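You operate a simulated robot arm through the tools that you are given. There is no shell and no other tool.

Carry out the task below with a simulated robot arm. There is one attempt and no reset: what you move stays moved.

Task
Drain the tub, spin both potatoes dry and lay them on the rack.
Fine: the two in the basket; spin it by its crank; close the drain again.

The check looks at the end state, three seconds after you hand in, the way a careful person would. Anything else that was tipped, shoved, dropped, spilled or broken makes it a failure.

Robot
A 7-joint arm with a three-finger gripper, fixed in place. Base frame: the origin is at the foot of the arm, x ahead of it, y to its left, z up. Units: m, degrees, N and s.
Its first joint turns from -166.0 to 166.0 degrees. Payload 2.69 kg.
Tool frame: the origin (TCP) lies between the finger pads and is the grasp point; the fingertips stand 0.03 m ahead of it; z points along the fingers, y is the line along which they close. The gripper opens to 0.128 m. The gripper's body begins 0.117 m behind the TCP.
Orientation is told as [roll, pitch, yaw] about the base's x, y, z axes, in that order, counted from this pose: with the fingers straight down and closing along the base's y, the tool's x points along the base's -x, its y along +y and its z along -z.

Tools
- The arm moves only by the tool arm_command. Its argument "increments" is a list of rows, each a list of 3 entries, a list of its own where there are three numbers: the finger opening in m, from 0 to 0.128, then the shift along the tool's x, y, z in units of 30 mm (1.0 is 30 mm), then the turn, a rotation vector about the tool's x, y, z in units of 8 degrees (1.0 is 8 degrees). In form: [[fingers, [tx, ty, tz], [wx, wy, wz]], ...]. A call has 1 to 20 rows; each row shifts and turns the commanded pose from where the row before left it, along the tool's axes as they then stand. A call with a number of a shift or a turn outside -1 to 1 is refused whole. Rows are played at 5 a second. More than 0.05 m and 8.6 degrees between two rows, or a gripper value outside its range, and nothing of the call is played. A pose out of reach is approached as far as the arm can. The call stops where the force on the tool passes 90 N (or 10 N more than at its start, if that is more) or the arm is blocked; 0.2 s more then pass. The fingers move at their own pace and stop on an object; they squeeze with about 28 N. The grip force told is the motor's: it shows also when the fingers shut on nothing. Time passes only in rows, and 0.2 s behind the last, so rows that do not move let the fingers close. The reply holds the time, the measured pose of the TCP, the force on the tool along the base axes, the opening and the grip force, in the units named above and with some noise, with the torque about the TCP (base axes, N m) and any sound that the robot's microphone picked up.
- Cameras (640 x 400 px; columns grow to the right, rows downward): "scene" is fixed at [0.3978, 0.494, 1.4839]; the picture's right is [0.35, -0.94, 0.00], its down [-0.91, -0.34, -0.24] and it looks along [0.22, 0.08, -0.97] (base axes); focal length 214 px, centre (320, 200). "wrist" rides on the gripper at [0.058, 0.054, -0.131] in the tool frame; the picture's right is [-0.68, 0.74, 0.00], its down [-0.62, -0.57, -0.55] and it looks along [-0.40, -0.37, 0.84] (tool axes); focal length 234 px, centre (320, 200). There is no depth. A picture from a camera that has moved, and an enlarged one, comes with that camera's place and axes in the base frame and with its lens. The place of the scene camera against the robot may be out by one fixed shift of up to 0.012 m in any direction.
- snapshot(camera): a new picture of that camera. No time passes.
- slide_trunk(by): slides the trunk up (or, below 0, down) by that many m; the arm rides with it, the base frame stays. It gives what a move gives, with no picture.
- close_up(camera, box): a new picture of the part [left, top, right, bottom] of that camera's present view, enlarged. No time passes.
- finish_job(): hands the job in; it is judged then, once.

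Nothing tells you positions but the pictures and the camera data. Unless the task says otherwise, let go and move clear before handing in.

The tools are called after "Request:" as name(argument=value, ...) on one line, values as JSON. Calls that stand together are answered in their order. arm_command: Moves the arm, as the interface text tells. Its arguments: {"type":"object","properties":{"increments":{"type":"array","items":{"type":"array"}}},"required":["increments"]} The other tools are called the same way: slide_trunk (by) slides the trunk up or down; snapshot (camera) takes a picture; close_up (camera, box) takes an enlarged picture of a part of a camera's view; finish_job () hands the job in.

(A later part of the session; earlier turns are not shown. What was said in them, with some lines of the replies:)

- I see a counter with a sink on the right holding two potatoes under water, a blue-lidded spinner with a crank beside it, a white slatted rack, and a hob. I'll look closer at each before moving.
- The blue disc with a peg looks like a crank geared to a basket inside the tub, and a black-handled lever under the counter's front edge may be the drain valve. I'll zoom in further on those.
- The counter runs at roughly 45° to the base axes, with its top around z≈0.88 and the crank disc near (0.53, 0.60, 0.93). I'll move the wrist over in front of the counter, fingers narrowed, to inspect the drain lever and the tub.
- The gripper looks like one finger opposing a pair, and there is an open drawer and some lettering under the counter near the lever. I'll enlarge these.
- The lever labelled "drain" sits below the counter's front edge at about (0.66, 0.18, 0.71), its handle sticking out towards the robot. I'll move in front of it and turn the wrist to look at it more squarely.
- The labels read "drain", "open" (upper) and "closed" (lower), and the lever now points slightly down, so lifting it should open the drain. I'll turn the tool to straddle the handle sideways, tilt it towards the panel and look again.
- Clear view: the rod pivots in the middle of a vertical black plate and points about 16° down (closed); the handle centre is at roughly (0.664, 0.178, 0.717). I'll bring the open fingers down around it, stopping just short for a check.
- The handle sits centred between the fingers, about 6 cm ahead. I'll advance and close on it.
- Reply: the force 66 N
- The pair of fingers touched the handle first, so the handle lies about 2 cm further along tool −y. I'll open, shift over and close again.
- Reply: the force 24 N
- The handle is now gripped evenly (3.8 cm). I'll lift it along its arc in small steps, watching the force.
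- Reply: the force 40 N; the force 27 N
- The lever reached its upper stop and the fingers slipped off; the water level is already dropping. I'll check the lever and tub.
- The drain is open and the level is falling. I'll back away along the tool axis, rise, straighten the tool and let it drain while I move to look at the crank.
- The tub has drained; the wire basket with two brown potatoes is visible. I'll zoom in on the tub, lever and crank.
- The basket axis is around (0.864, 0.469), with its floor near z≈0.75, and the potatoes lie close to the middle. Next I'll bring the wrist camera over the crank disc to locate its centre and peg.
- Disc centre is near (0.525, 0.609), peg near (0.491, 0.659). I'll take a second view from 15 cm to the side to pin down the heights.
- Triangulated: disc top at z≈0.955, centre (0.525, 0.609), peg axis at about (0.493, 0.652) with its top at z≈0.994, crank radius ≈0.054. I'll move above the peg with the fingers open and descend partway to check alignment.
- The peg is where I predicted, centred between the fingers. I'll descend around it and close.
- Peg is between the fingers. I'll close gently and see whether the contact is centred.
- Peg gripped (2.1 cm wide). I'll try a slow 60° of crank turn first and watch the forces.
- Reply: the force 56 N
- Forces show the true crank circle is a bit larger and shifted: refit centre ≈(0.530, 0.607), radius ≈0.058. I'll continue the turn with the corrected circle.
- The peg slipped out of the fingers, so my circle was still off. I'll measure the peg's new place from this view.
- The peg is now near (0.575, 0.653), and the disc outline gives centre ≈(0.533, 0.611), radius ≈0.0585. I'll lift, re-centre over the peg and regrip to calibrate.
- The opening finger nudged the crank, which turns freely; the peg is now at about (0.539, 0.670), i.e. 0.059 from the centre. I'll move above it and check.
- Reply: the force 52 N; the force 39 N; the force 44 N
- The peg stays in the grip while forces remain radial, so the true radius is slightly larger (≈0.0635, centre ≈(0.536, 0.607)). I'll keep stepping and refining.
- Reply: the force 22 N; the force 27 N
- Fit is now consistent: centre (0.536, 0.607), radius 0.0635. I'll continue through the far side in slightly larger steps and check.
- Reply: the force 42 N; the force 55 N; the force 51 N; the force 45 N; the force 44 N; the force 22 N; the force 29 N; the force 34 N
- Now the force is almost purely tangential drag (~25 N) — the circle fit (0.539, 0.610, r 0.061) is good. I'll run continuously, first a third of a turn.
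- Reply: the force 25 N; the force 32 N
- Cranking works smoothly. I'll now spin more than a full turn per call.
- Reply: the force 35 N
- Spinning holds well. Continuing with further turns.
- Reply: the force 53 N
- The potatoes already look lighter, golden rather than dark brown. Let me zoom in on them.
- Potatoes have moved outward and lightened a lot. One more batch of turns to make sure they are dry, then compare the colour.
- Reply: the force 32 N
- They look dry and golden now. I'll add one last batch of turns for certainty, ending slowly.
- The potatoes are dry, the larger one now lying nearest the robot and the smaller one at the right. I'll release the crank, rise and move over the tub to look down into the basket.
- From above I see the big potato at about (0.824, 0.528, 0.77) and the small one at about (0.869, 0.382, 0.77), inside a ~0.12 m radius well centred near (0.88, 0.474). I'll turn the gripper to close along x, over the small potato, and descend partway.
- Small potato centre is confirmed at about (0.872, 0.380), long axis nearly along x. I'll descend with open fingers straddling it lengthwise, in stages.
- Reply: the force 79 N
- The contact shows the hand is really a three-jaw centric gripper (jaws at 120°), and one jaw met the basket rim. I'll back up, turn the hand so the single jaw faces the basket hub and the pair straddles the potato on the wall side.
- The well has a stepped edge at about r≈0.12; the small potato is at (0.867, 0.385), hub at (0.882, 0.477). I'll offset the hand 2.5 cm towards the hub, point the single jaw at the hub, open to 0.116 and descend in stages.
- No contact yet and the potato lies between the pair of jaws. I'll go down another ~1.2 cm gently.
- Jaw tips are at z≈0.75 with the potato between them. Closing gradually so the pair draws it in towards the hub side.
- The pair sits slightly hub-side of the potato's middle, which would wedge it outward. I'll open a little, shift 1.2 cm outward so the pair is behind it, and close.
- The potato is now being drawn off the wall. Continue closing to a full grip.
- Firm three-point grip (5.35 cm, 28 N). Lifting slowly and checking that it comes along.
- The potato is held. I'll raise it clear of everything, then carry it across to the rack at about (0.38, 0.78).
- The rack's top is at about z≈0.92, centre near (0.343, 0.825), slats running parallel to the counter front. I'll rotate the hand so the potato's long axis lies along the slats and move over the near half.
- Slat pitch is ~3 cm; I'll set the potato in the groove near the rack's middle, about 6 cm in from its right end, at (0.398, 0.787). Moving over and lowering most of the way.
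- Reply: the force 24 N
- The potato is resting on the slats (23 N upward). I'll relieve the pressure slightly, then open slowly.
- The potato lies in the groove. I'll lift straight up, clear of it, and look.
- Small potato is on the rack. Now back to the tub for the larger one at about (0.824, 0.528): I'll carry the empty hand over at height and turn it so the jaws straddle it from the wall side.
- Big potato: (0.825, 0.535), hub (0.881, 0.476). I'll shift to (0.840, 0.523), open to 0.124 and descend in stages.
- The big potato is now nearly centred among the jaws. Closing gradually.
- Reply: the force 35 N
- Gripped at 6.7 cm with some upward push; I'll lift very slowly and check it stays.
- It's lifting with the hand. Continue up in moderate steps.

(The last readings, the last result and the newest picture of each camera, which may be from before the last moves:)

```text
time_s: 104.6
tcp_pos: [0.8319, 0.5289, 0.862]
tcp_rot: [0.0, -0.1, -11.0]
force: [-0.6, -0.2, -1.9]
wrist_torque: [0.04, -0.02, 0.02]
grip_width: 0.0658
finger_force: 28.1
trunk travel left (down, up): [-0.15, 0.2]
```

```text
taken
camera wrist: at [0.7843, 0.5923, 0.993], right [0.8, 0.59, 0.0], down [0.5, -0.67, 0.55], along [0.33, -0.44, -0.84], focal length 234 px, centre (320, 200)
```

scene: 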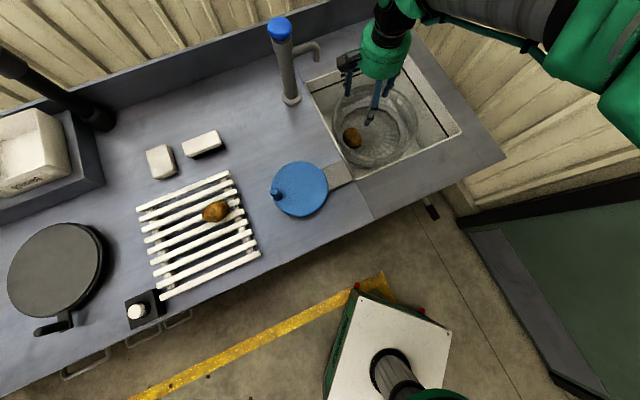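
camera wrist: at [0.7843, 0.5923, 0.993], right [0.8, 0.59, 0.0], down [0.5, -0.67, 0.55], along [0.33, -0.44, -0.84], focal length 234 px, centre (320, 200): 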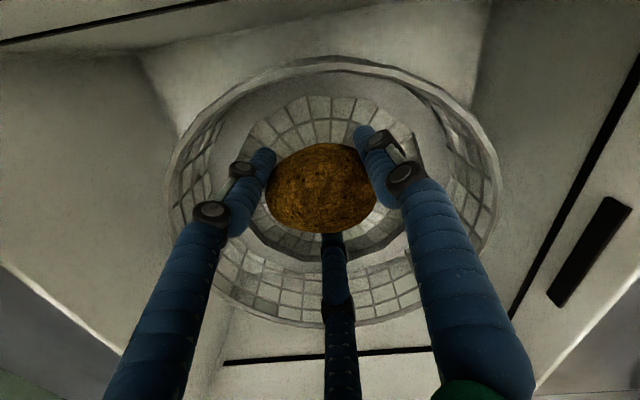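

Held securely. Raise and carry it over to the rack's other half.

Request:
arm_command(increments=[[0.0, [0, 0, -0.95], [0, 0, 0]], [0.0, [0, 0, -0.95], [0, 0, 0]], [0.0, [0, 0, -0.95], [0, 0, 0]], [0.0, [0, 0, -0.95], [0, 0, 0]], [0.0, [0, 0, -0.95], [0, 0, 0]], [0.0, [0, 0, -0.95], [0, 0, 0]], [0.0, [0, 0, -0.95], [0, 0, 0]], [0.0, [0, 0, -0.95], [0, 0, 0]]])

Request:
arm_command(increments=[[0.0, [0.98, 0.349, 0], [0, 0, 0]], [0.0, [0.98, 0.349, 0], [0, 0, 0]], [0.0, [0.98, 0.349, 0], [0, 0, 0]], [0.0, [0.98, 0.349, 0], [0, 0, 0]], [0.0, [0.98, 0.349, 0], [0, 0, 0]], [0.0, [0.98, 0.349, 0], [0, 0, 0]], [0.0, [0.98, 0.349, 0], [0, 0, 0]], [0.0, [0.98, 0.349, 0], [0, 0, 0]], [0.0, [0.98, 0.349, 0], [0, 0, 0]], [0.0, [0.98, 0.349, 0], [0, 0, 0]], [0.0, [0.98, 0.349, 0], [0, 0, 0]], [0.0, [0.98, 0.349, 0], [0, 0, 0]], [0.0, [0.98, 0.349, 0], [0, 0, 0]], [0.0, [0.98, 0.349, 0], [0, 0, 0]], [0.0, [0.98, 0.349, 0], [0, 0, 0]], [0.0, [0.98, 0.349, 0], [0, 0, 0]], [0.0, [0.98, 0.349, 0], [0, 0, 0]], [0.0, [0.98, 0.349, 0], [0, 0, 0]], [0.0, [0.98, 0.349, 0], [0, 0, 0]], [0.0, [0.98, 0.349, 0], [0, 0, 0]]])

Request:
snapshot(camera="wrist")

Request:
snapshot(camera="scene")

```text
time_s: 106.4
tcp_pos: [0.8294, 0.5299, 1.0897]
tcp_rot: [0.1, 0.0, -11.0]
force: [0.1, -0.3, -1.4]
wrist_torque: [-0.01, -0.03, 0.01]
grip_width: 0.0658
finger_force: 28.5
trunk travel left (down, up): [-0.15, 0.2]
```

```text
time_s: 110.6
tcp_pos: [0.2937, 0.8467, 1.0914]
tcp_rot: [0.0, 0.1, -10.9]
force: [0.2, -0.3, -2.5]
wrist_torque: [-0.02, 0.01, -0.02]
grip_width: 0.0657
finger_force: 28.1
trunk travel left (down, up): [-0.15, 0.2]
```

```text
taken
camera wrist: at [0.2468, 0.9116, 1.2213], right [0.8, 0.59, 0.0], down [0.5, -0.67, 0.55], along [0.33, -0.44, -0.84], focal length 234 px, centre (320, 200)
```

wrist: 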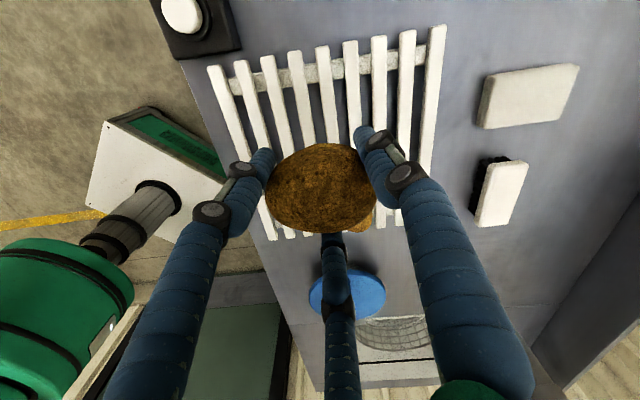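

```text
taken
```

scene: 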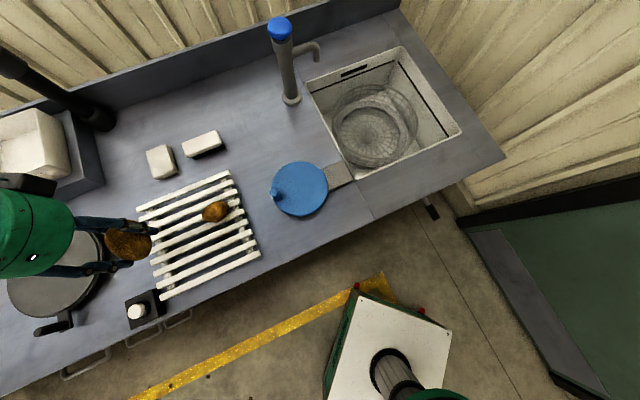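

Over the rack's left half now (n-groove matches). I'll rotate the hand ~99° so the potato's long axis runs along the slats.

Request:
arm_command(increments=[[0.0, [0, 0, 0], [0, 0, -0.952]], [0.0, [0, 0, 0], [0, 0, -0.952]], [0.0, [0, 0, 0], [0, 0, -0.952]], [0.0, [0, 0, 0], [0, 0, -0.952]], [0.0, [0, 0, 0], [0, 0, -0.952]], [0.0, [0, 0, 0], [0, 0, -0.952]], [0.0, [0, 0, 0], [0, 0, -0.952]], [0.0, [0, 0, 0], [0, 0, -0.952]], [0.0, [0, 0, 0], [0, 0, -0.952]], [0.0, [0, 0, 0], [0, 0, -0.952]], [0.0, [0, 0, 0], [0, 0, -0.952]], [0.0, [0, 0, 0], [0, 0, -0.952]], [0.0, [0, 0, 0], [0, 0, -0.952]]])

Request:
snapshot(camera="wrist")

Request:
close_up(camera="scene", box=[60, 150, 280, 310])

```text
time_s: 113.4
tcp_pos: [0.2942, 0.8469, 1.0911]
tcp_rot: [0.0, 0.0, 88.2]
force: [0.4, -0.6, -1.5]
wrist_torque: [0.0, 0.0, -0.03]
grip_width: 0.0657
finger_force: 27.8
trunk travel left (down, up): [-0.15, 0.2]
```

```text
taken
camera wrist: at [0.2387, 0.7916, 1.2212], right [-0.71, 0.7, 0.0], down [0.58, 0.6, 0.55], along [0.38, 0.39, -0.84], focal length 234 px, centre (320, 200)
```

wrist: 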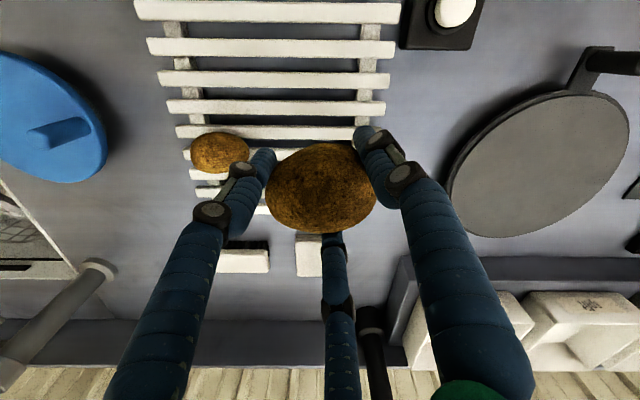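

```text
2.50 times, centred on (170, 230) of scene
camera zoom: at [0.3978, 0.494, 1.4839], right [0.35, -0.94, 0.0], down [-0.91, -0.34, -0.24], along [0.22, 0.08, -0.97], focal length 536 px, centre (695, 125)
```

zoom: 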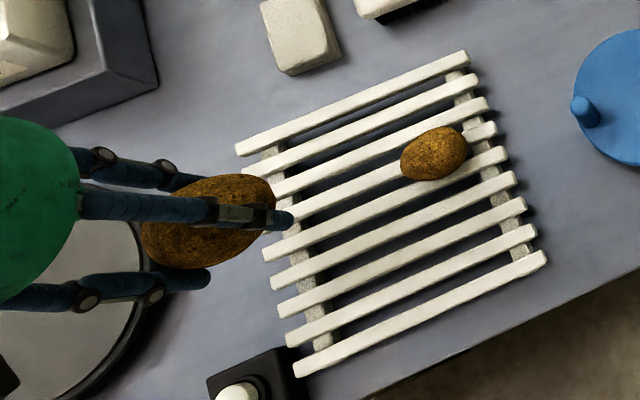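

The potato's long axis now lies along the slats, and the small one sits nicely on the rack. Lowering.

Request:
arm_command(increments=[[0.0, [0, 0, 0.88], [0, 0, 0]], [0.0, [0, 0, 0.88], [0, 0, 0]], [0.0, [0, 0, 0.88], [0, 0, 0]], [0.0, [0, 0, 0.8], [0, 0, 0]]])

Request:
arm_command(increments=[[0.0, [0, 0, 0.15], [0, 0, 0]], [0.0, [0, 0, 0.15], [0, 0, 0]], [0.0, [0, 0, 0], [0, 0, 0]]])

Request:
snapshot(camera="wrist")

```text
time_s: 114.4
tcp_pos: [0.2945, 0.8467, 0.9875]
tcp_rot: [0.0, 0.0, 88.1]
force: [-0.7, 0.0, -1.8]
wrist_torque: [0.0, -0.02, -0.02]
grip_width: 0.0657
finger_force: 27.1
trunk travel left (down, up): [-0.15, 0.2]
```

```text
time_s: 115.2
tcp_pos: [0.2946, 0.8479, 0.9777]
tcp_rot: [0.0, 0.0, 88.2]
force: [0.5, 0.6, -2.2]
wrist_torque: [-0.04, 0.02, 0.0]
grip_width: 0.0654
finger_force: 28.5
trunk travel left (down, up): [-0.15, 0.2]
```

```text
taken
camera wrist: at [0.2395, 0.7911, 1.1082], right [-0.71, 0.7, 0.0], down [0.59, 0.6, 0.55], along [0.38, 0.39, -0.84], focal length 234 px, centre (320, 200)
```

wrist: 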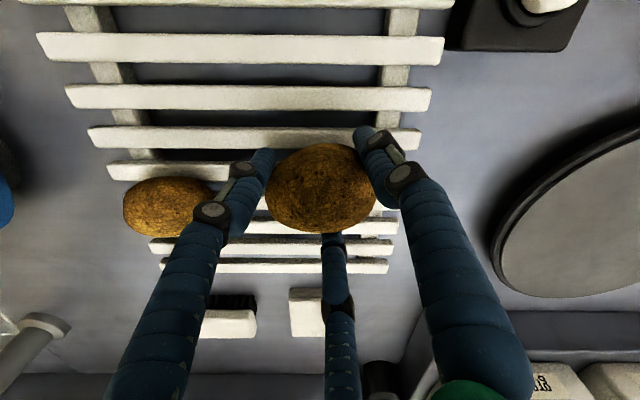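

Request:
arm_command(increments=[[0.0, [0, 0, 0.13], [0, 0, 0]], [0.0, [0, 0, 0.13], [0, 0, 0]], [0.0, [0, 0, 0], [0, 0, 0]]])

```text
time_s: 116.0
tcp_pos: [0.2946, 0.847, 0.972]
tcp_rot: [0.0, -0.1, 88.3]
force: [0.0, 0.0, -0.9]
wrist_torque: [0.03, 0.06, 0.01]
grip_width: 0.0653
finger_force: 28.0
trunk travel left (down, up): [-0.15, 0.2]
```

Request:
arm_command(increments=[[0.0, [0, 0, 0.1], [0, 0, 0]], [0.0, [0, 0, 0.1], [0, 0, 0]], [0.0, [0, 0, 0], [0, 0, 0]]])

```text
time_s: 116.8
tcp_pos: [0.2947, 0.8482, 0.9677]
tcp_rot: [-0.1, -0.3, 88.0]
force: [-1.1, 1.8, 24.0]
wrist_torque: [-0.1, -0.22, -0.14]
grip_width: 0.0655
finger_force: 27.8
trunk travel left (down, up): [-0.15, 0.2]
```

Contact with the slats (24 N). Relieve slightly and open gently, only as far as needed.

Request:
arm_command(increments=[[0.0, [0, 0, -0.08], [0, 0, 0]], [0.068, [0, 0, 0], [0, 0, 0]], [0.072, [0, 0, 0], [0, 0, 0]], [0.078, [0, 0, 0], [0, 0, 0]], [0.086, [0, 0, 0], [0, 0, 0]], [0.086, [0, 0, 0], [0, 0, 0]]])

Request:
snapshot(camera="wrist")

Request:
close_up(camera="scene", box=[60, 150, 280, 310])

```text
time_s: 118.2
tcp_pos: [0.2947, 0.8475, 0.9669]
tcp_rot: [0.0, 0.1, 88.2]
force: [-0.2, -0.4, 0.8]
wrist_torque: [0.01, 0.0, 0.03]
grip_width: 0.0862
finger_force: 0.0
trunk travel left (down, up): [-0.15, 0.2]
```

```text
taken
camera wrist: at [0.2396, 0.7914, 1.0975], right [-0.71, 0.7, 0.0], down [0.59, 0.6, 0.55], along [0.38, 0.39, -0.84], focal length 234 px, centre (320, 200)
```

wrist: 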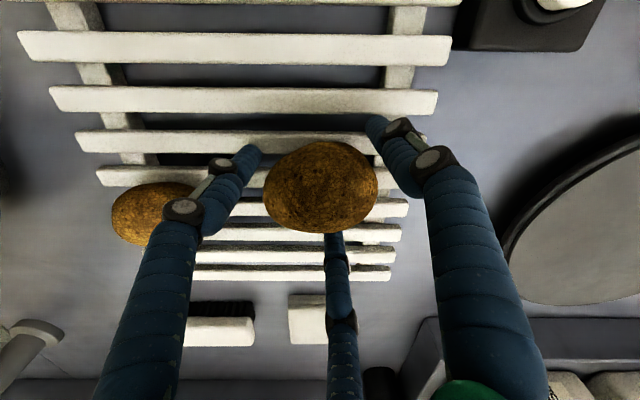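

```text
2.50 times, centred on (170, 230) of scene
camera zoom: at [0.3978, 0.494, 1.4839], right [0.35, -0.94, 0.0], down [-0.91, -0.34, -0.24], along [0.22, 0.08, -0.97], focal length 536 px, centre (695, 125)
```

zoom: 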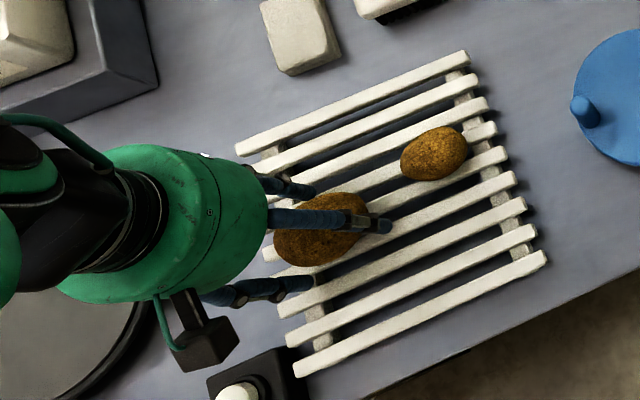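

Both potatoes lie on the rack. Lift straight up clear of them and check.

Request:
arm_command(increments=[[0.086, [0, 0, -0.4], [0, 0, 0]], [0.086, [0, 0, -0.8], [0, 0, 0]], [0.086, [0, 0, -1], [0, 0, 0]], [0.086, [0, 0, -1], [0, 0, 0]], [0.086, [0, 0, -1], [0, 0, 0]], [0.086, [0, 0, -0.5], [0, 0, 0]]])

Request:
snapshot(camera="wrist")

Request:
close_up(camera="scene", box=[60, 150, 280, 310])

Request:
snapshot(camera="scene")

```text
time_s: 119.6
tcp_pos: [0.2948, 0.8475, 1.109]
tcp_rot: [0.0, -0.1, 88.2]
force: [-0.4, -0.2, -0.2]
wrist_torque: [0.04, -0.07, -0.01]
grip_width: 0.0861
finger_force: 0.1
trunk travel left (down, up): [-0.15, 0.2]
```

```text
taken
camera wrist: at [0.2391, 0.7913, 1.2392], right [-0.71, 0.7, 0.0], down [0.59, 0.6, 0.55], along [0.38, 0.39, -0.84], focal length 234 px, centre (320, 200)
```

wrist: 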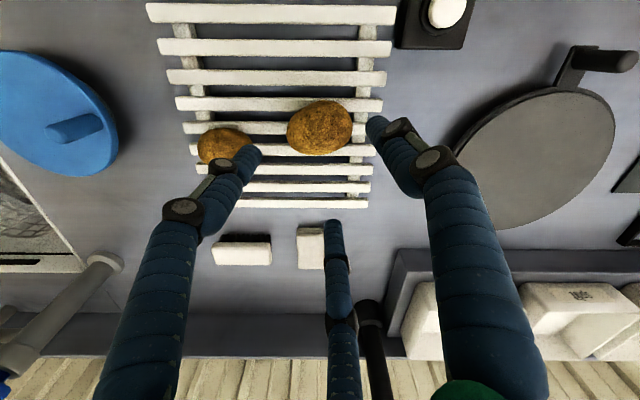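

```text
2.50 times, centred on (170, 230) of scene
camera zoom: at [0.3978, 0.494, 1.4839], right [0.35, -0.94, 0.0], down [-0.91, -0.34, -0.24], along [0.22, 0.08, -0.97], focal length 536 px, centre (695, 125)
```

zoom: 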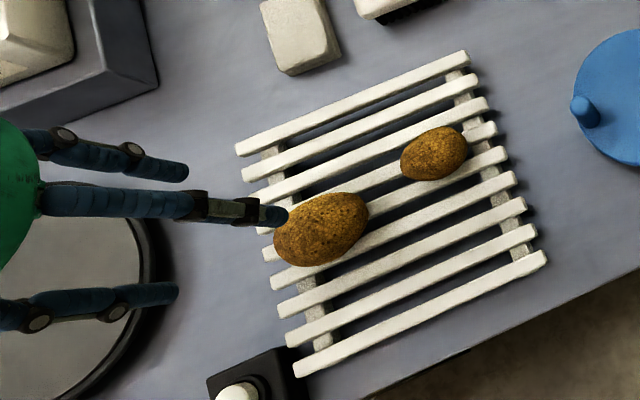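

```text
taken
```

scene: 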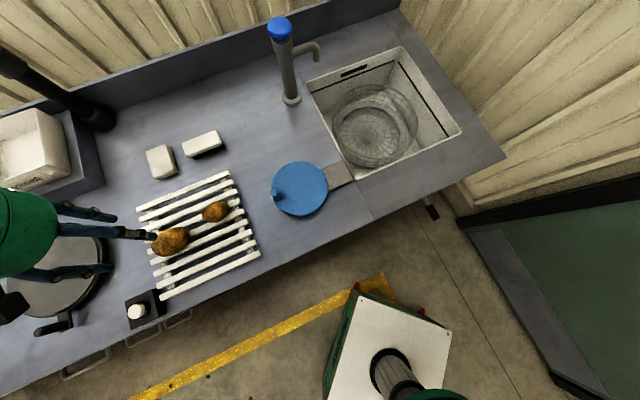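

Both potatoes rest on the rack, golden and dry. Now I'll return to the drain lever, jaws closed, to push it back down to "closed".

Request:
arm_command(increments=[[0.03, [0.9767, -0.4375, 0], [0, 0, 0]], [0.03, [0.9767, -0.4375, 0], [0, 0, 0]], [0.03, [0.9767, -0.4375, 0], [0, 0, 0]], [0.03, [0.9767, -0.4375, 0], [0, 0, 0]], [0.03, [0.9767, -0.4375, 0], [0, 0, 0]], [0.03, [0.9767, -0.4375, 0], [0, 0, 0]], [0.03, [0.9767, -0.4375, 0], [0, 0, 0]], [0.03, [0.9767, -0.4375, 0], [0, 0, 0]], [0.03, [0.9767, -0.4375, 0], [0, 0, 0]], [0.03, [0.9767, -0.4375, 0], [0, 0, 0]], [0.03, [0.9767, -0.4375, 0], [0, 0, 0]], [0.03, [0.9767, -0.4375, 0], [0, 0, 0]], [0.03, [0.9767, -0.4375, 0], [0, 0, 0]]])

Request:
arm_command(increments=[[0.0, [0.9767, -0.4375, 0], [0, 0, 0]], [0.0, [0.9767, -0.4375, 0], [0, 0, 0]], [0.0, [0.9767, -0.4375, 0], [0, 0, 0]], [0.0, [0.9767, -0.4375, 0], [0, 0, 0]], [0.0, [0.9767, -0.4375, 0], [0, 0, 0]], [0.0, [0.9767, -0.4375, 0], [0, 0, 0]], [0.0, [0.9767, -0.4375, 0], [0, 0, 0]], [0.0, [0.9767, -0.4375, 0], [0, 0, 0]], [0.0, [0.9767, -0.4375, 0], [0, 0, 0]], [0.0, [0.9767, -0.4375, 0], [0, 0, 0]], [0.0, [0.9767, -0.4375, 0], [0, 0, 0]], [0.0, [0.9767, -0.4375, 0], [0, 0, 0]]])

Request:
arm_command(increments=[[0.0, [0, 0, 0], [0, 0, 0.9]], [0.0, [0, 0, 0], [0, 0, 0.9]], [0.0, [0, 0, 0], [0, 0, 0.9]], [0.0, [0, 0, 0], [0, 0, 0.9]], [0.0, [0, 0, 0], [0, 0, 0.9]], [0.0, [0, 0, 0], [0, 0, 0.9]], [0.0, [0, 0, 0], [0, -0.94, 0]], [0.0, [0, 0, 0], [0, -0.94, 0]], [0.0, [0, 0, 0], [0, -0.94, 0]], [0.0, [0, 0, 0], [0, -0.94, 0]], [0.0, [0, 0, 0], [0, -0.94, 0]], [0.0, [0, 0, 0], [0, -0.94, 0]]])

Request:
snapshot(camera="wrist")

```text
time_s: 122.4
tcp_pos: [0.4521, 0.4616, 1.1086]
tcp_rot: [0.0, 0.0, 88.1]
force: [0.1, -0.5, 0.5]
wrist_torque: [-0.05, 0.0, 0.01]
grip_width: 0.0297
finger_force: 0.0
trunk travel left (down, up): [-0.15, 0.2]
```

```text
time_s: 125.0
tcp_pos: [0.5971, 0.1044, 1.1091]
tcp_rot: [0.1, 0.1, 88.1]
force: [0.6, 0.5, 0.7]
wrist_torque: [0.02, -0.02, 0.01]
grip_width: 0.0022
finger_force: 27.8
trunk travel left (down, up): [-0.15, 0.2]
```

```text
time_s: 127.6
tcp_pos: [0.5979, 0.1039, 1.1081]
tcp_rot: [0.0, -45.1, 45.0]
force: [-0.8, 0.0, -0.6]
wrist_torque: [-0.01, 0.01, -0.01]
grip_width: 0.0021
finger_force: 27.5
trunk travel left (down, up): [-0.15, 0.2]
```

```text
taken
camera wrist: at [0.465, 0.0478, 1.1583], right [-0.18, 0.86, 0.48], down [0.43, -0.37, 0.82], along [0.88, 0.36, -0.3], focal length 234 px, centre (320, 200)
```

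wrist: 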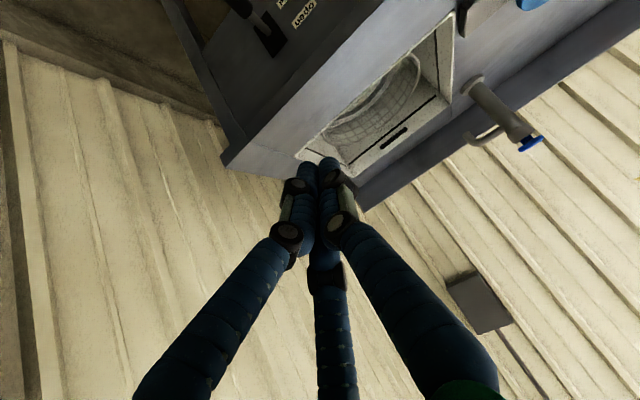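

Request:
arm_command(increments=[[0.0, [0.7, 0, 0.7], [0, 0, 0]], [0.0, [0.7, 0, 0.7], [0, 0, 0]], [0.0, [0.7, 0, 0.7], [0, 0, 0]], [0.0, [0.7, 0, 0.7], [0, 0, 0]], [0.0, [0.7, 0, 0.7], [0, 0, 0]], [0.0, [0.7, 0, 0.7], [0, 0, 0]], [0.0, [0.7, 0, 0.7], [0, 0, 0]]])

Request:
close_up(camera="wrist", box=[200, 0, 440, 210])

Request:
close_up(camera="scene", box=[380, 160, 520, 260])

```text
time_s: 129.2
tcp_pos: [0.5975, 0.1067, 0.8992]
tcp_rot: [-0.1, -45.1, 45.0]
force: [-0.5, 1.5, 0.3]
wrist_torque: [-0.01, 0.0, -0.01]
grip_width: 0.0022
finger_force: 28.3
trunk travel left (down, up): [-0.15, 0.2]
```

```text
1.90 times, centred on (320, 105) of wrist
camera zoom: at [0.4647, 0.0508, 0.9497], right [-0.18, 0.86, 0.48], down [0.43, -0.37, 0.82], along [0.88, 0.36, -0.3], focal length 446 px, centre (320, 381)
```

zoom: 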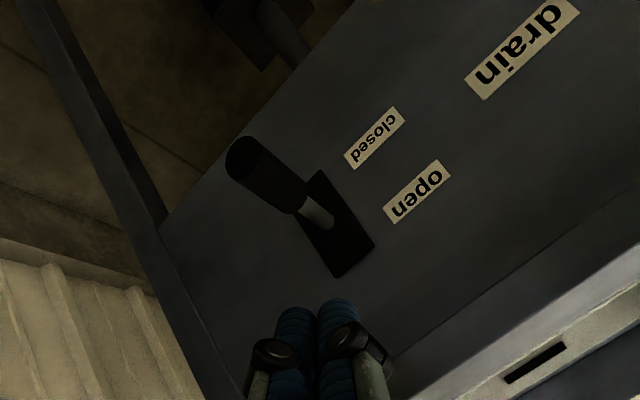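

```text
4.00 times, centred on (450, 210) of scene
camera zoom: at [0.3978, 0.494, 1.4839], right [0.35, -0.94, 0.0], down [-0.91, -0.34, -0.24], along [0.22, 0.08, -0.97], focal length 858 px, centre (-200, 160)
```

zoom: 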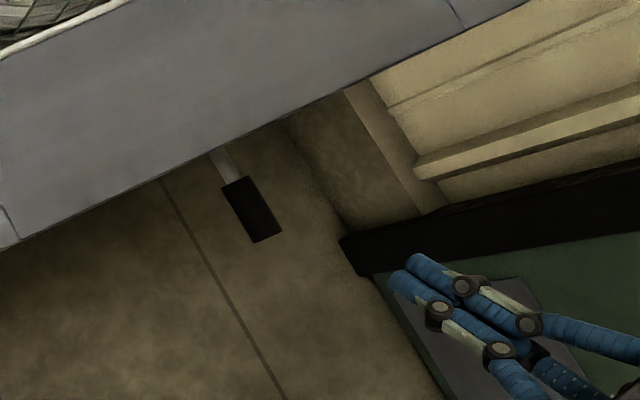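

The lever's handle is raised (open), tip near z≈0.735. I'll bring the closed fingertips just above the handle, then press down.

Request:
arm_command(increments=[[0.0, [0, -0.04, 0.92], [0, 0, 0]], [0.0, [0, -0.04, 0.92], [0, 0, 0]], [0.0, [0, -0.04, 0.92], [0, 0, 0]], [0.0, [0, -0.04, 0.9], [0, 0, 0]]])

Request:
snapshot(camera="wrist")

Request:
close_up(camera="scene", box=[380, 160, 520, 260])

```text
time_s: 130.2
tcp_pos: [0.6572, 0.1528, 0.8225]
tcp_rot: [-0.1, -45.1, 45.0]
force: [-0.3, 0.5, 0.4]
wrist_torque: [0.01, 0.04, -0.01]
grip_width: 0.0024
finger_force: 27.6
trunk travel left (down, up): [-0.15, 0.2]
```

```text
taken
camera wrist: at [0.5237, 0.0972, 0.873], right [-0.18, 0.86, 0.48], down [0.43, -0.37, 0.82], along [0.88, 0.36, -0.3], focal length 234 px, centre (320, 200)
```

wrist: 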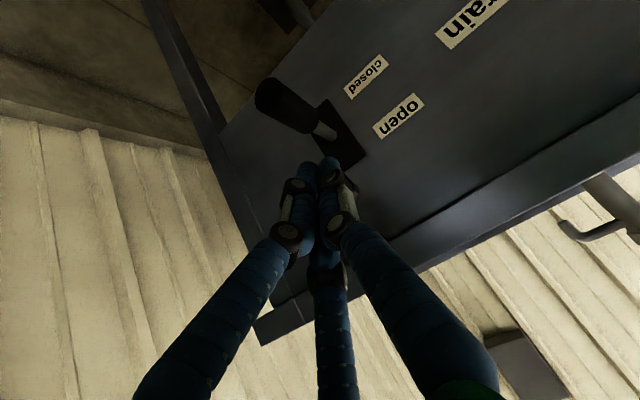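

```text
4.00 times, centred on (450, 210) of scene
camera zoom: at [0.3978, 0.494, 1.4839], right [0.35, -0.94, 0.0], down [-0.91, -0.34, -0.24], along [0.22, 0.08, -0.97], focal length 858 px, centre (-200, 160)
```

zoom: 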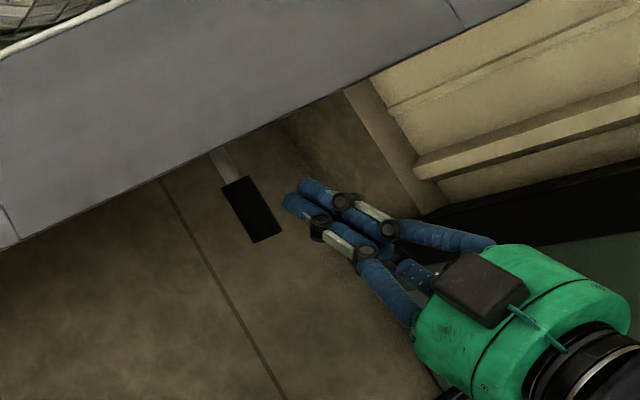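

Request:
arm_command(increments=[[0.0, [0.165, 0.05, 0.165], [0, 0, 0]], [0.0, [0.165, 0.05, 0.165], [0, 0, 0]], [0.0, [0.165, 0.05, 0.165], [0, 0, 0]], [0.0, [0.165, 0, 0.165], [0, 0, 0]], [0.0, [0.165, 0, 0.165], [0, 0, 0]], [0.0, [0.165, 0, 0.165], [0, 0, 0]]])

Request:
snapshot(camera="wrist")

```text
time_s: 131.6
tcp_pos: [0.6517, 0.1598, 0.78]
tcp_rot: [0.0, -45.2, 44.8]
force: [-0.1, 0.4, 0.4]
wrist_torque: [-0.01, 0.0, 0.02]
grip_width: 0.002
finger_force: 27.7
trunk travel left (down, up): [-0.15, 0.2]
```

```text
taken
camera wrist: at [0.5198, 0.103, 0.8305], right [-0.18, 0.86, 0.48], down [0.43, -0.37, 0.82], along [0.88, 0.36, -0.3], focal length 234 px, centre (320, 200)
```

wrist: 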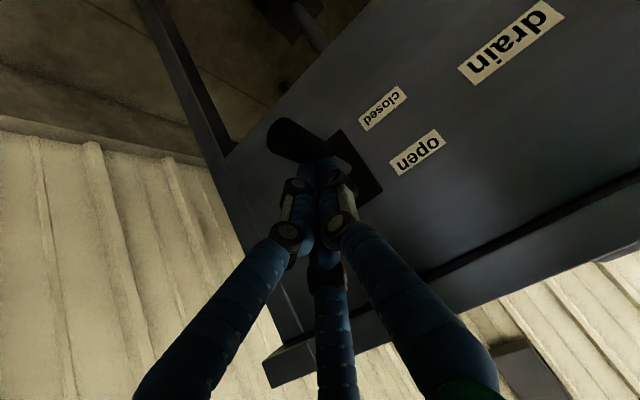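

Request:
arm_command(increments=[[0.0, [0.165, 0, 0.165], [0, 0, 0]], [0.0, [0.165, 0, 0.165], [0, 0, 0]], [0.0, [0.165, 0, 0.165], [0, 0, 0]]])

Request:
snapshot(camera="wrist")

```text
time_s: 132.4
tcp_pos: [0.6529, 0.1581, 0.7582]
tcp_rot: [0.1, -45.2, 44.9]
force: [-0.1, 0.2, -0.1]
wrist_torque: [-0.05, -0.01, -0.03]
grip_width: 0.0022
finger_force: 28.2
trunk travel left (down, up): [-0.15, 0.2]
```

```text
taken
camera wrist: at [0.5213, 0.1024, 0.8085], right [-0.18, 0.86, 0.48], down [0.43, -0.37, 0.82], along [0.88, 0.36, -0.3], focal length 234 px, centre (320, 200)
```

wrist: 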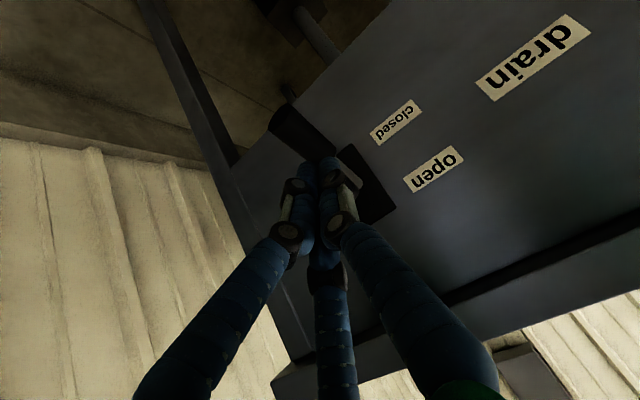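

The lever is moving down with very little resistance. Continue pressing to its lower stop.

Request:
arm_command(increments=[[0.0, [0.12, 0, 0.12], [0, 0, 0]], [0.0, [0.12, 0, 0.12], [0, 0, 0]]])

Request:
close_up(camera="wrist", box=[220, 60, 480, 240])

```text
time_s: 133.0
tcp_pos: [0.6529, 0.16, 0.7482]
tcp_rot: [0.0, -45.1, 44.9]
force: [-0.2, -0.2, 0.9]
wrist_torque: [-0.03, 0.04, 0.0]
grip_width: 0.002
finger_force: 28.2
trunk travel left (down, up): [-0.15, 0.2]
```

```text
2.22 times, centred on (350, 150) of wrist
camera zoom: at [0.5206, 0.1041, 0.7996], right [-0.18, 0.86, 0.48], down [0.43, -0.37, 0.82], along [0.88, 0.36, -0.3], focal length 520 px, centre (253, 311)
```

zoom: 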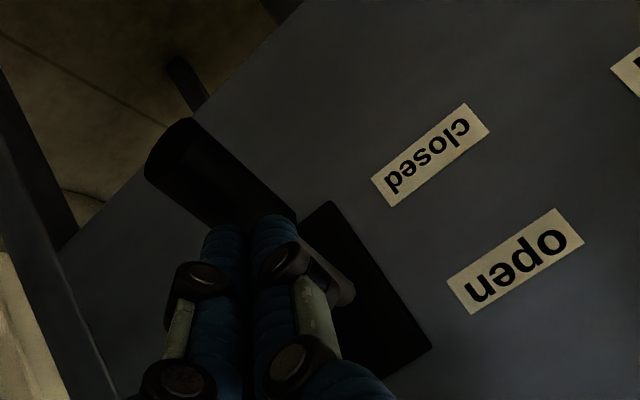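

Request:
arm_command(increments=[[0.0, [0.12, 0, 0.12], [0, 0, 0]], [0.0, [0.12, 0, 0.12], [0, 0, 0]]])

Request:
close_up(camera="wrist", box=[220, 60, 480, 240])

```text
time_s: 133.6
tcp_pos: [0.6537, 0.161, 0.7396]
tcp_rot: [0.0, -45.2, 44.9]
force: [0.9, -0.5, 0.9]
wrist_torque: [0.01, -0.02, -0.03]
grip_width: 0.0022
finger_force: 28.4
trunk travel left (down, up): [-0.15, 0.2]
```

```text
2.22 times, centred on (350, 150) of wrist
camera zoom: at [0.521, 0.1046, 0.7889], right [-0.18, 0.86, 0.48], down [0.43, -0.37, 0.82], along [0.88, 0.36, -0.3], focal length 520 px, centre (253, 311)
```

zoom: 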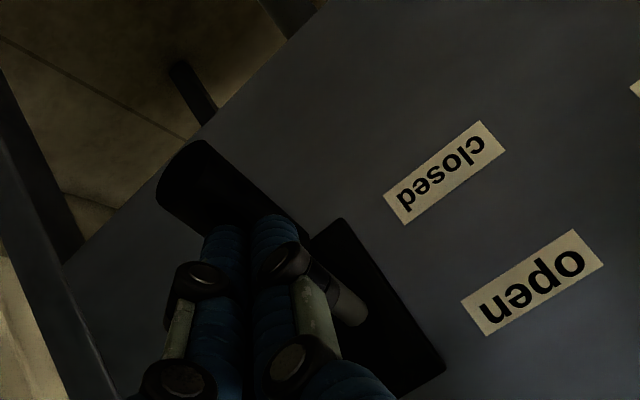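

The handle now points down as it did at the start; the fingertips have lost contact. I'll press a little further to confirm it is against its lower stop.

Request:
arm_command(increments=[[0.0, [0.12, 0, 0.12], [0, 0, 0]], [0.0, [0.12, 0, 0.12], [0, 0, 0]], [0.0, [0.12, 0, 0.12], [0, 0, 0]]])

Request:
close_up(camera="wrist", box=[220, 60, 480, 240])

```text
time_s: 134.4
tcp_pos: [0.653, 0.1599, 0.7339]
tcp_rot: [-0.4, -45.8, 45.2]
force: [-52.1, -25.7, 69.9]
wrist_torque: [-0.44, 1.06, -0.12]
grip_width: 0.0018
finger_force: 28.2
trunk travel left (down, up): [-0.15, 0.2]
stopped in row 3: the force on the tool passed its limit at 100 N (the readings are from after the stop); the commanded pose is now the measured one
```

```text
2.22 times, centred on (350, 150) of wrist
camera zoom: at [0.5199, 0.1035, 0.7821], right [-0.19, 0.86, 0.48], down [0.42, -0.37, 0.83], along [0.89, 0.36, -0.29], focal length 520 px, centre (253, 311)
```

zoom: 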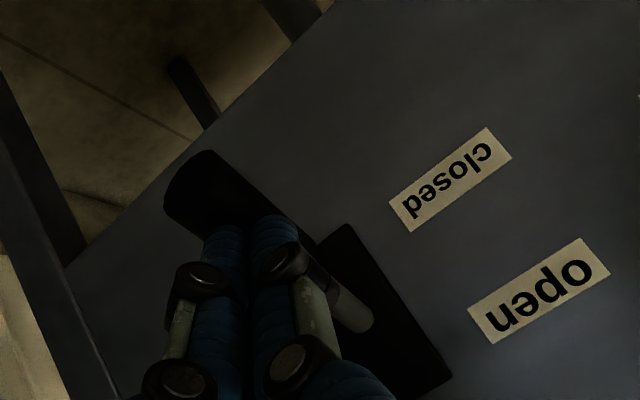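

That's firm against the lower stop — the drain is closed. I'll back off up and away, then inspect.

Request:
arm_command(increments=[[0.0, [-0.3, 0, -0.3], [0, 0, 0]], [0.0, [-0.5, 0, -0.5], [0, 0, 0]], [0.0, [-0.2, 0, -0.9], [0, 0, 0]], [0.0, [0, 0, -1], [0, 0, 0]], [0.0, [0, 0, -1], [0, 0, 0]], [0.0, [0, 0, -1], [0, 0, 0]]])

Request:
snapshot(camera="wrist")

Request:
close_up(camera="wrist", box=[220, 0, 460, 180])

Request:
snapshot(camera="scene")

```text
time_s: 135.8
tcp_pos: [0.5955, 0.1043, 0.8488]
tcp_rot: [-0.1, -45.4, 45.0]
force: [-0.1, 0.2, 0.5]
wrist_torque: [0.02, 0.01, 0.0]
grip_width: 0.0021
finger_force: 28.0
trunk travel left (down, up): [-0.15, 0.2]
```

```text
taken
camera wrist: at [0.463, 0.0484, 0.8987], right [-0.18, 0.86, 0.48], down [0.43, -0.37, 0.82], along [0.88, 0.36, -0.3], focal length 234 px, centre (320, 200)
```

wrist: 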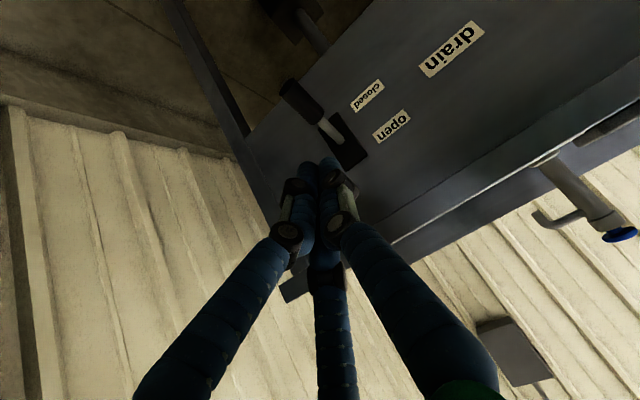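

```text
2.22 times, centred on (340, 90) of wrist
camera zoom: at [0.463, 0.0484, 0.8987], right [-0.18, 0.86, 0.48], down [0.43, -0.37, 0.82], along [0.88, 0.36, -0.3], focal length 520 px, centre (276, 444)
```

zoom: 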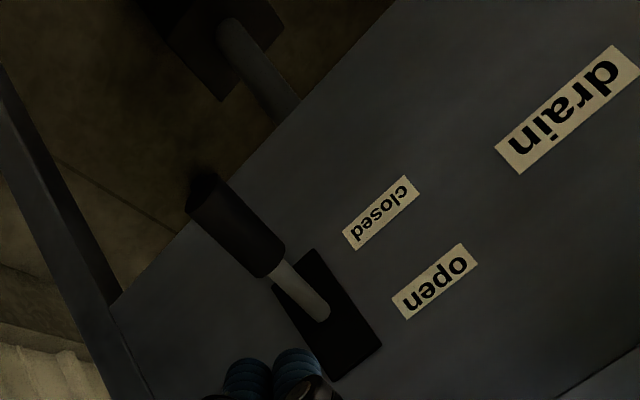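

```text
taken
```

scene: 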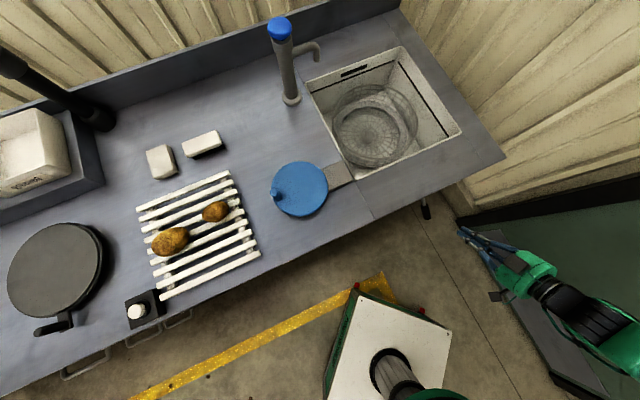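

The lever again looks as it did when closed. Final checks: lever, tub, rack.

Request:
close_up(camera="scene", box=[390, 170, 470, 240])

Request:
close_up(camera="scene", box=[300, 40, 470, 190])

Request:
close_up(camera="scene", box=[130, 165, 270, 305])

```text
5.71 times, centred on (430, 205) of scene
camera zoom: at [0.3978, 0.494, 1.4839], right [0.35, -0.94, 0.0], down [-0.91, -0.34, -0.24], along [0.22, 0.08, -0.97], focal length 1226 px, centre (-309, 171)
```

zoom: 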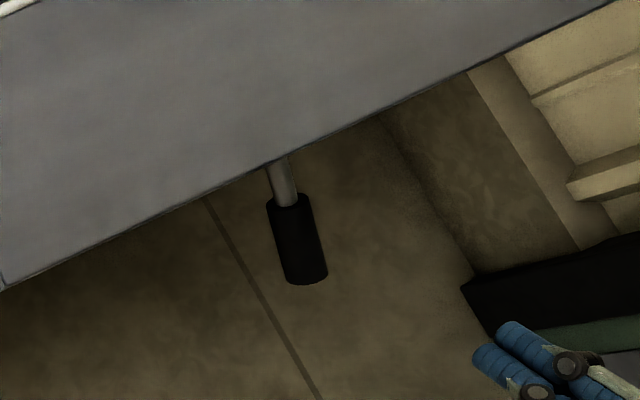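

```text
2.67 times, centred on (385, 115) of scene
camera zoom: at [0.3978, 0.494, 1.4839], right [0.35, -0.94, 0.0], down [-0.91, -0.34, -0.24], along [0.22, 0.08, -0.97], focal length 572 px, centre (147, 427)
```

zoom: 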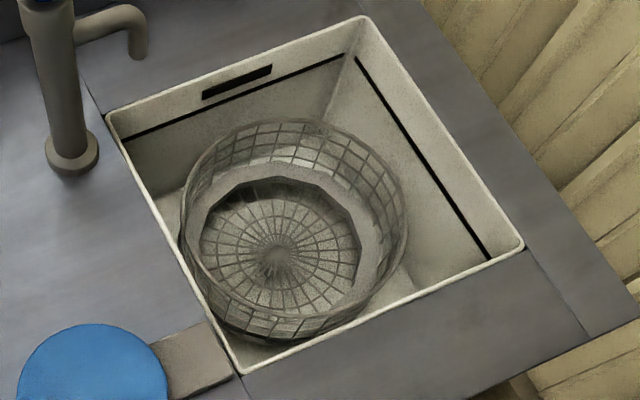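

```text
2.86 times, centred on (200, 235) of scene
camera zoom: at [0.3978, 0.494, 1.4839], right [0.35, -0.94, 0.0], down [-0.91, -0.34, -0.24], along [0.22, 0.08, -0.97], focal length 613 px, centre (663, 100)
```

zoom: 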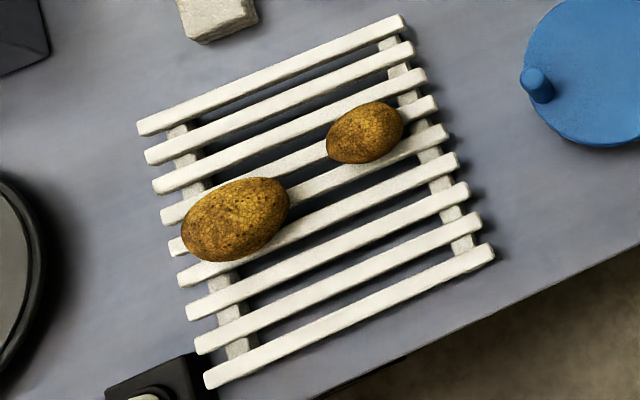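

The lever matches its original closed position, the tub is empty, and both potatoes lie dry on the rack, with nothing else disturbed. I'll move the arm further clear before handing in.

Request:
arm_command(increments=[[0.03, [0, 0, -0.8], [0, 0, 0]], [0.03, [-0.7, 0, -0.7], [0, 0, 0]], [0.03, [-0.7, 0, -0.7], [0, 0, 0]], [0.03, [-0.7, 0, -0.7], [0, 0, 0]], [0.03, [-0.7, 0, -0.7], [0, 0, 0]], [0.03, [-0.7, 0, -0.7], [0, 0, 0]], [0.03, [0, 0, 0], [0, 0, 0]]])

Request:
snapshot(camera="scene")

```text
time_s: 137.4
tcp_pos: [0.5853, 0.0911, 1.0142]
tcp_rot: [0.0, -45.5, 45.0]
force: [-1.1, 0.3, 0.7]
wrist_torque: [-0.01, 0.0, 0.0]
grip_width: 0.0298
finger_force: 0.2
trunk travel left (down, up): [-0.15, 0.2]
```

```text
taken
```

scene: 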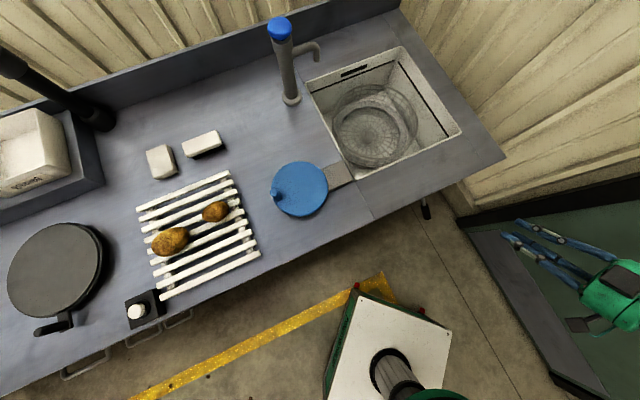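

Everything is in its final state: the tub is drained, the drain lever is back at closed, both dry potatoes are on the rack, and the arm is clear. Handing in.

Request:
finish_job()

```text
The job is handed in.
```

The job is handed in. From the camera views it looks complete, but the result of the check hasn't come back.

- **Tub:** I opened the drain lever and the tub emptied. I then pushed the lever back down to "closed" until it hit its stop; it looks the same as at the start.
- **Spinning:** I turned the crank by its peg, about seven turns in all. Early on, while I was working out the crank's exact circle, the peg slipped from the fingers once. I had to regrip it; nothing else was affected. I judged the potatoes dry by colour only: they went from dark brown to golden.
- **Potatoes:** Both lie on the rack in the grooves between the slats, apart from each other.
- **Contact along the way:** On the first reach for the small potato, one finger pressed on the basket rim with about 80 N. I backed off, and the rim shows no damage. The other items on the counter look unmoved. I didn't look again at the third potato in the open drawer, but I never went near it.
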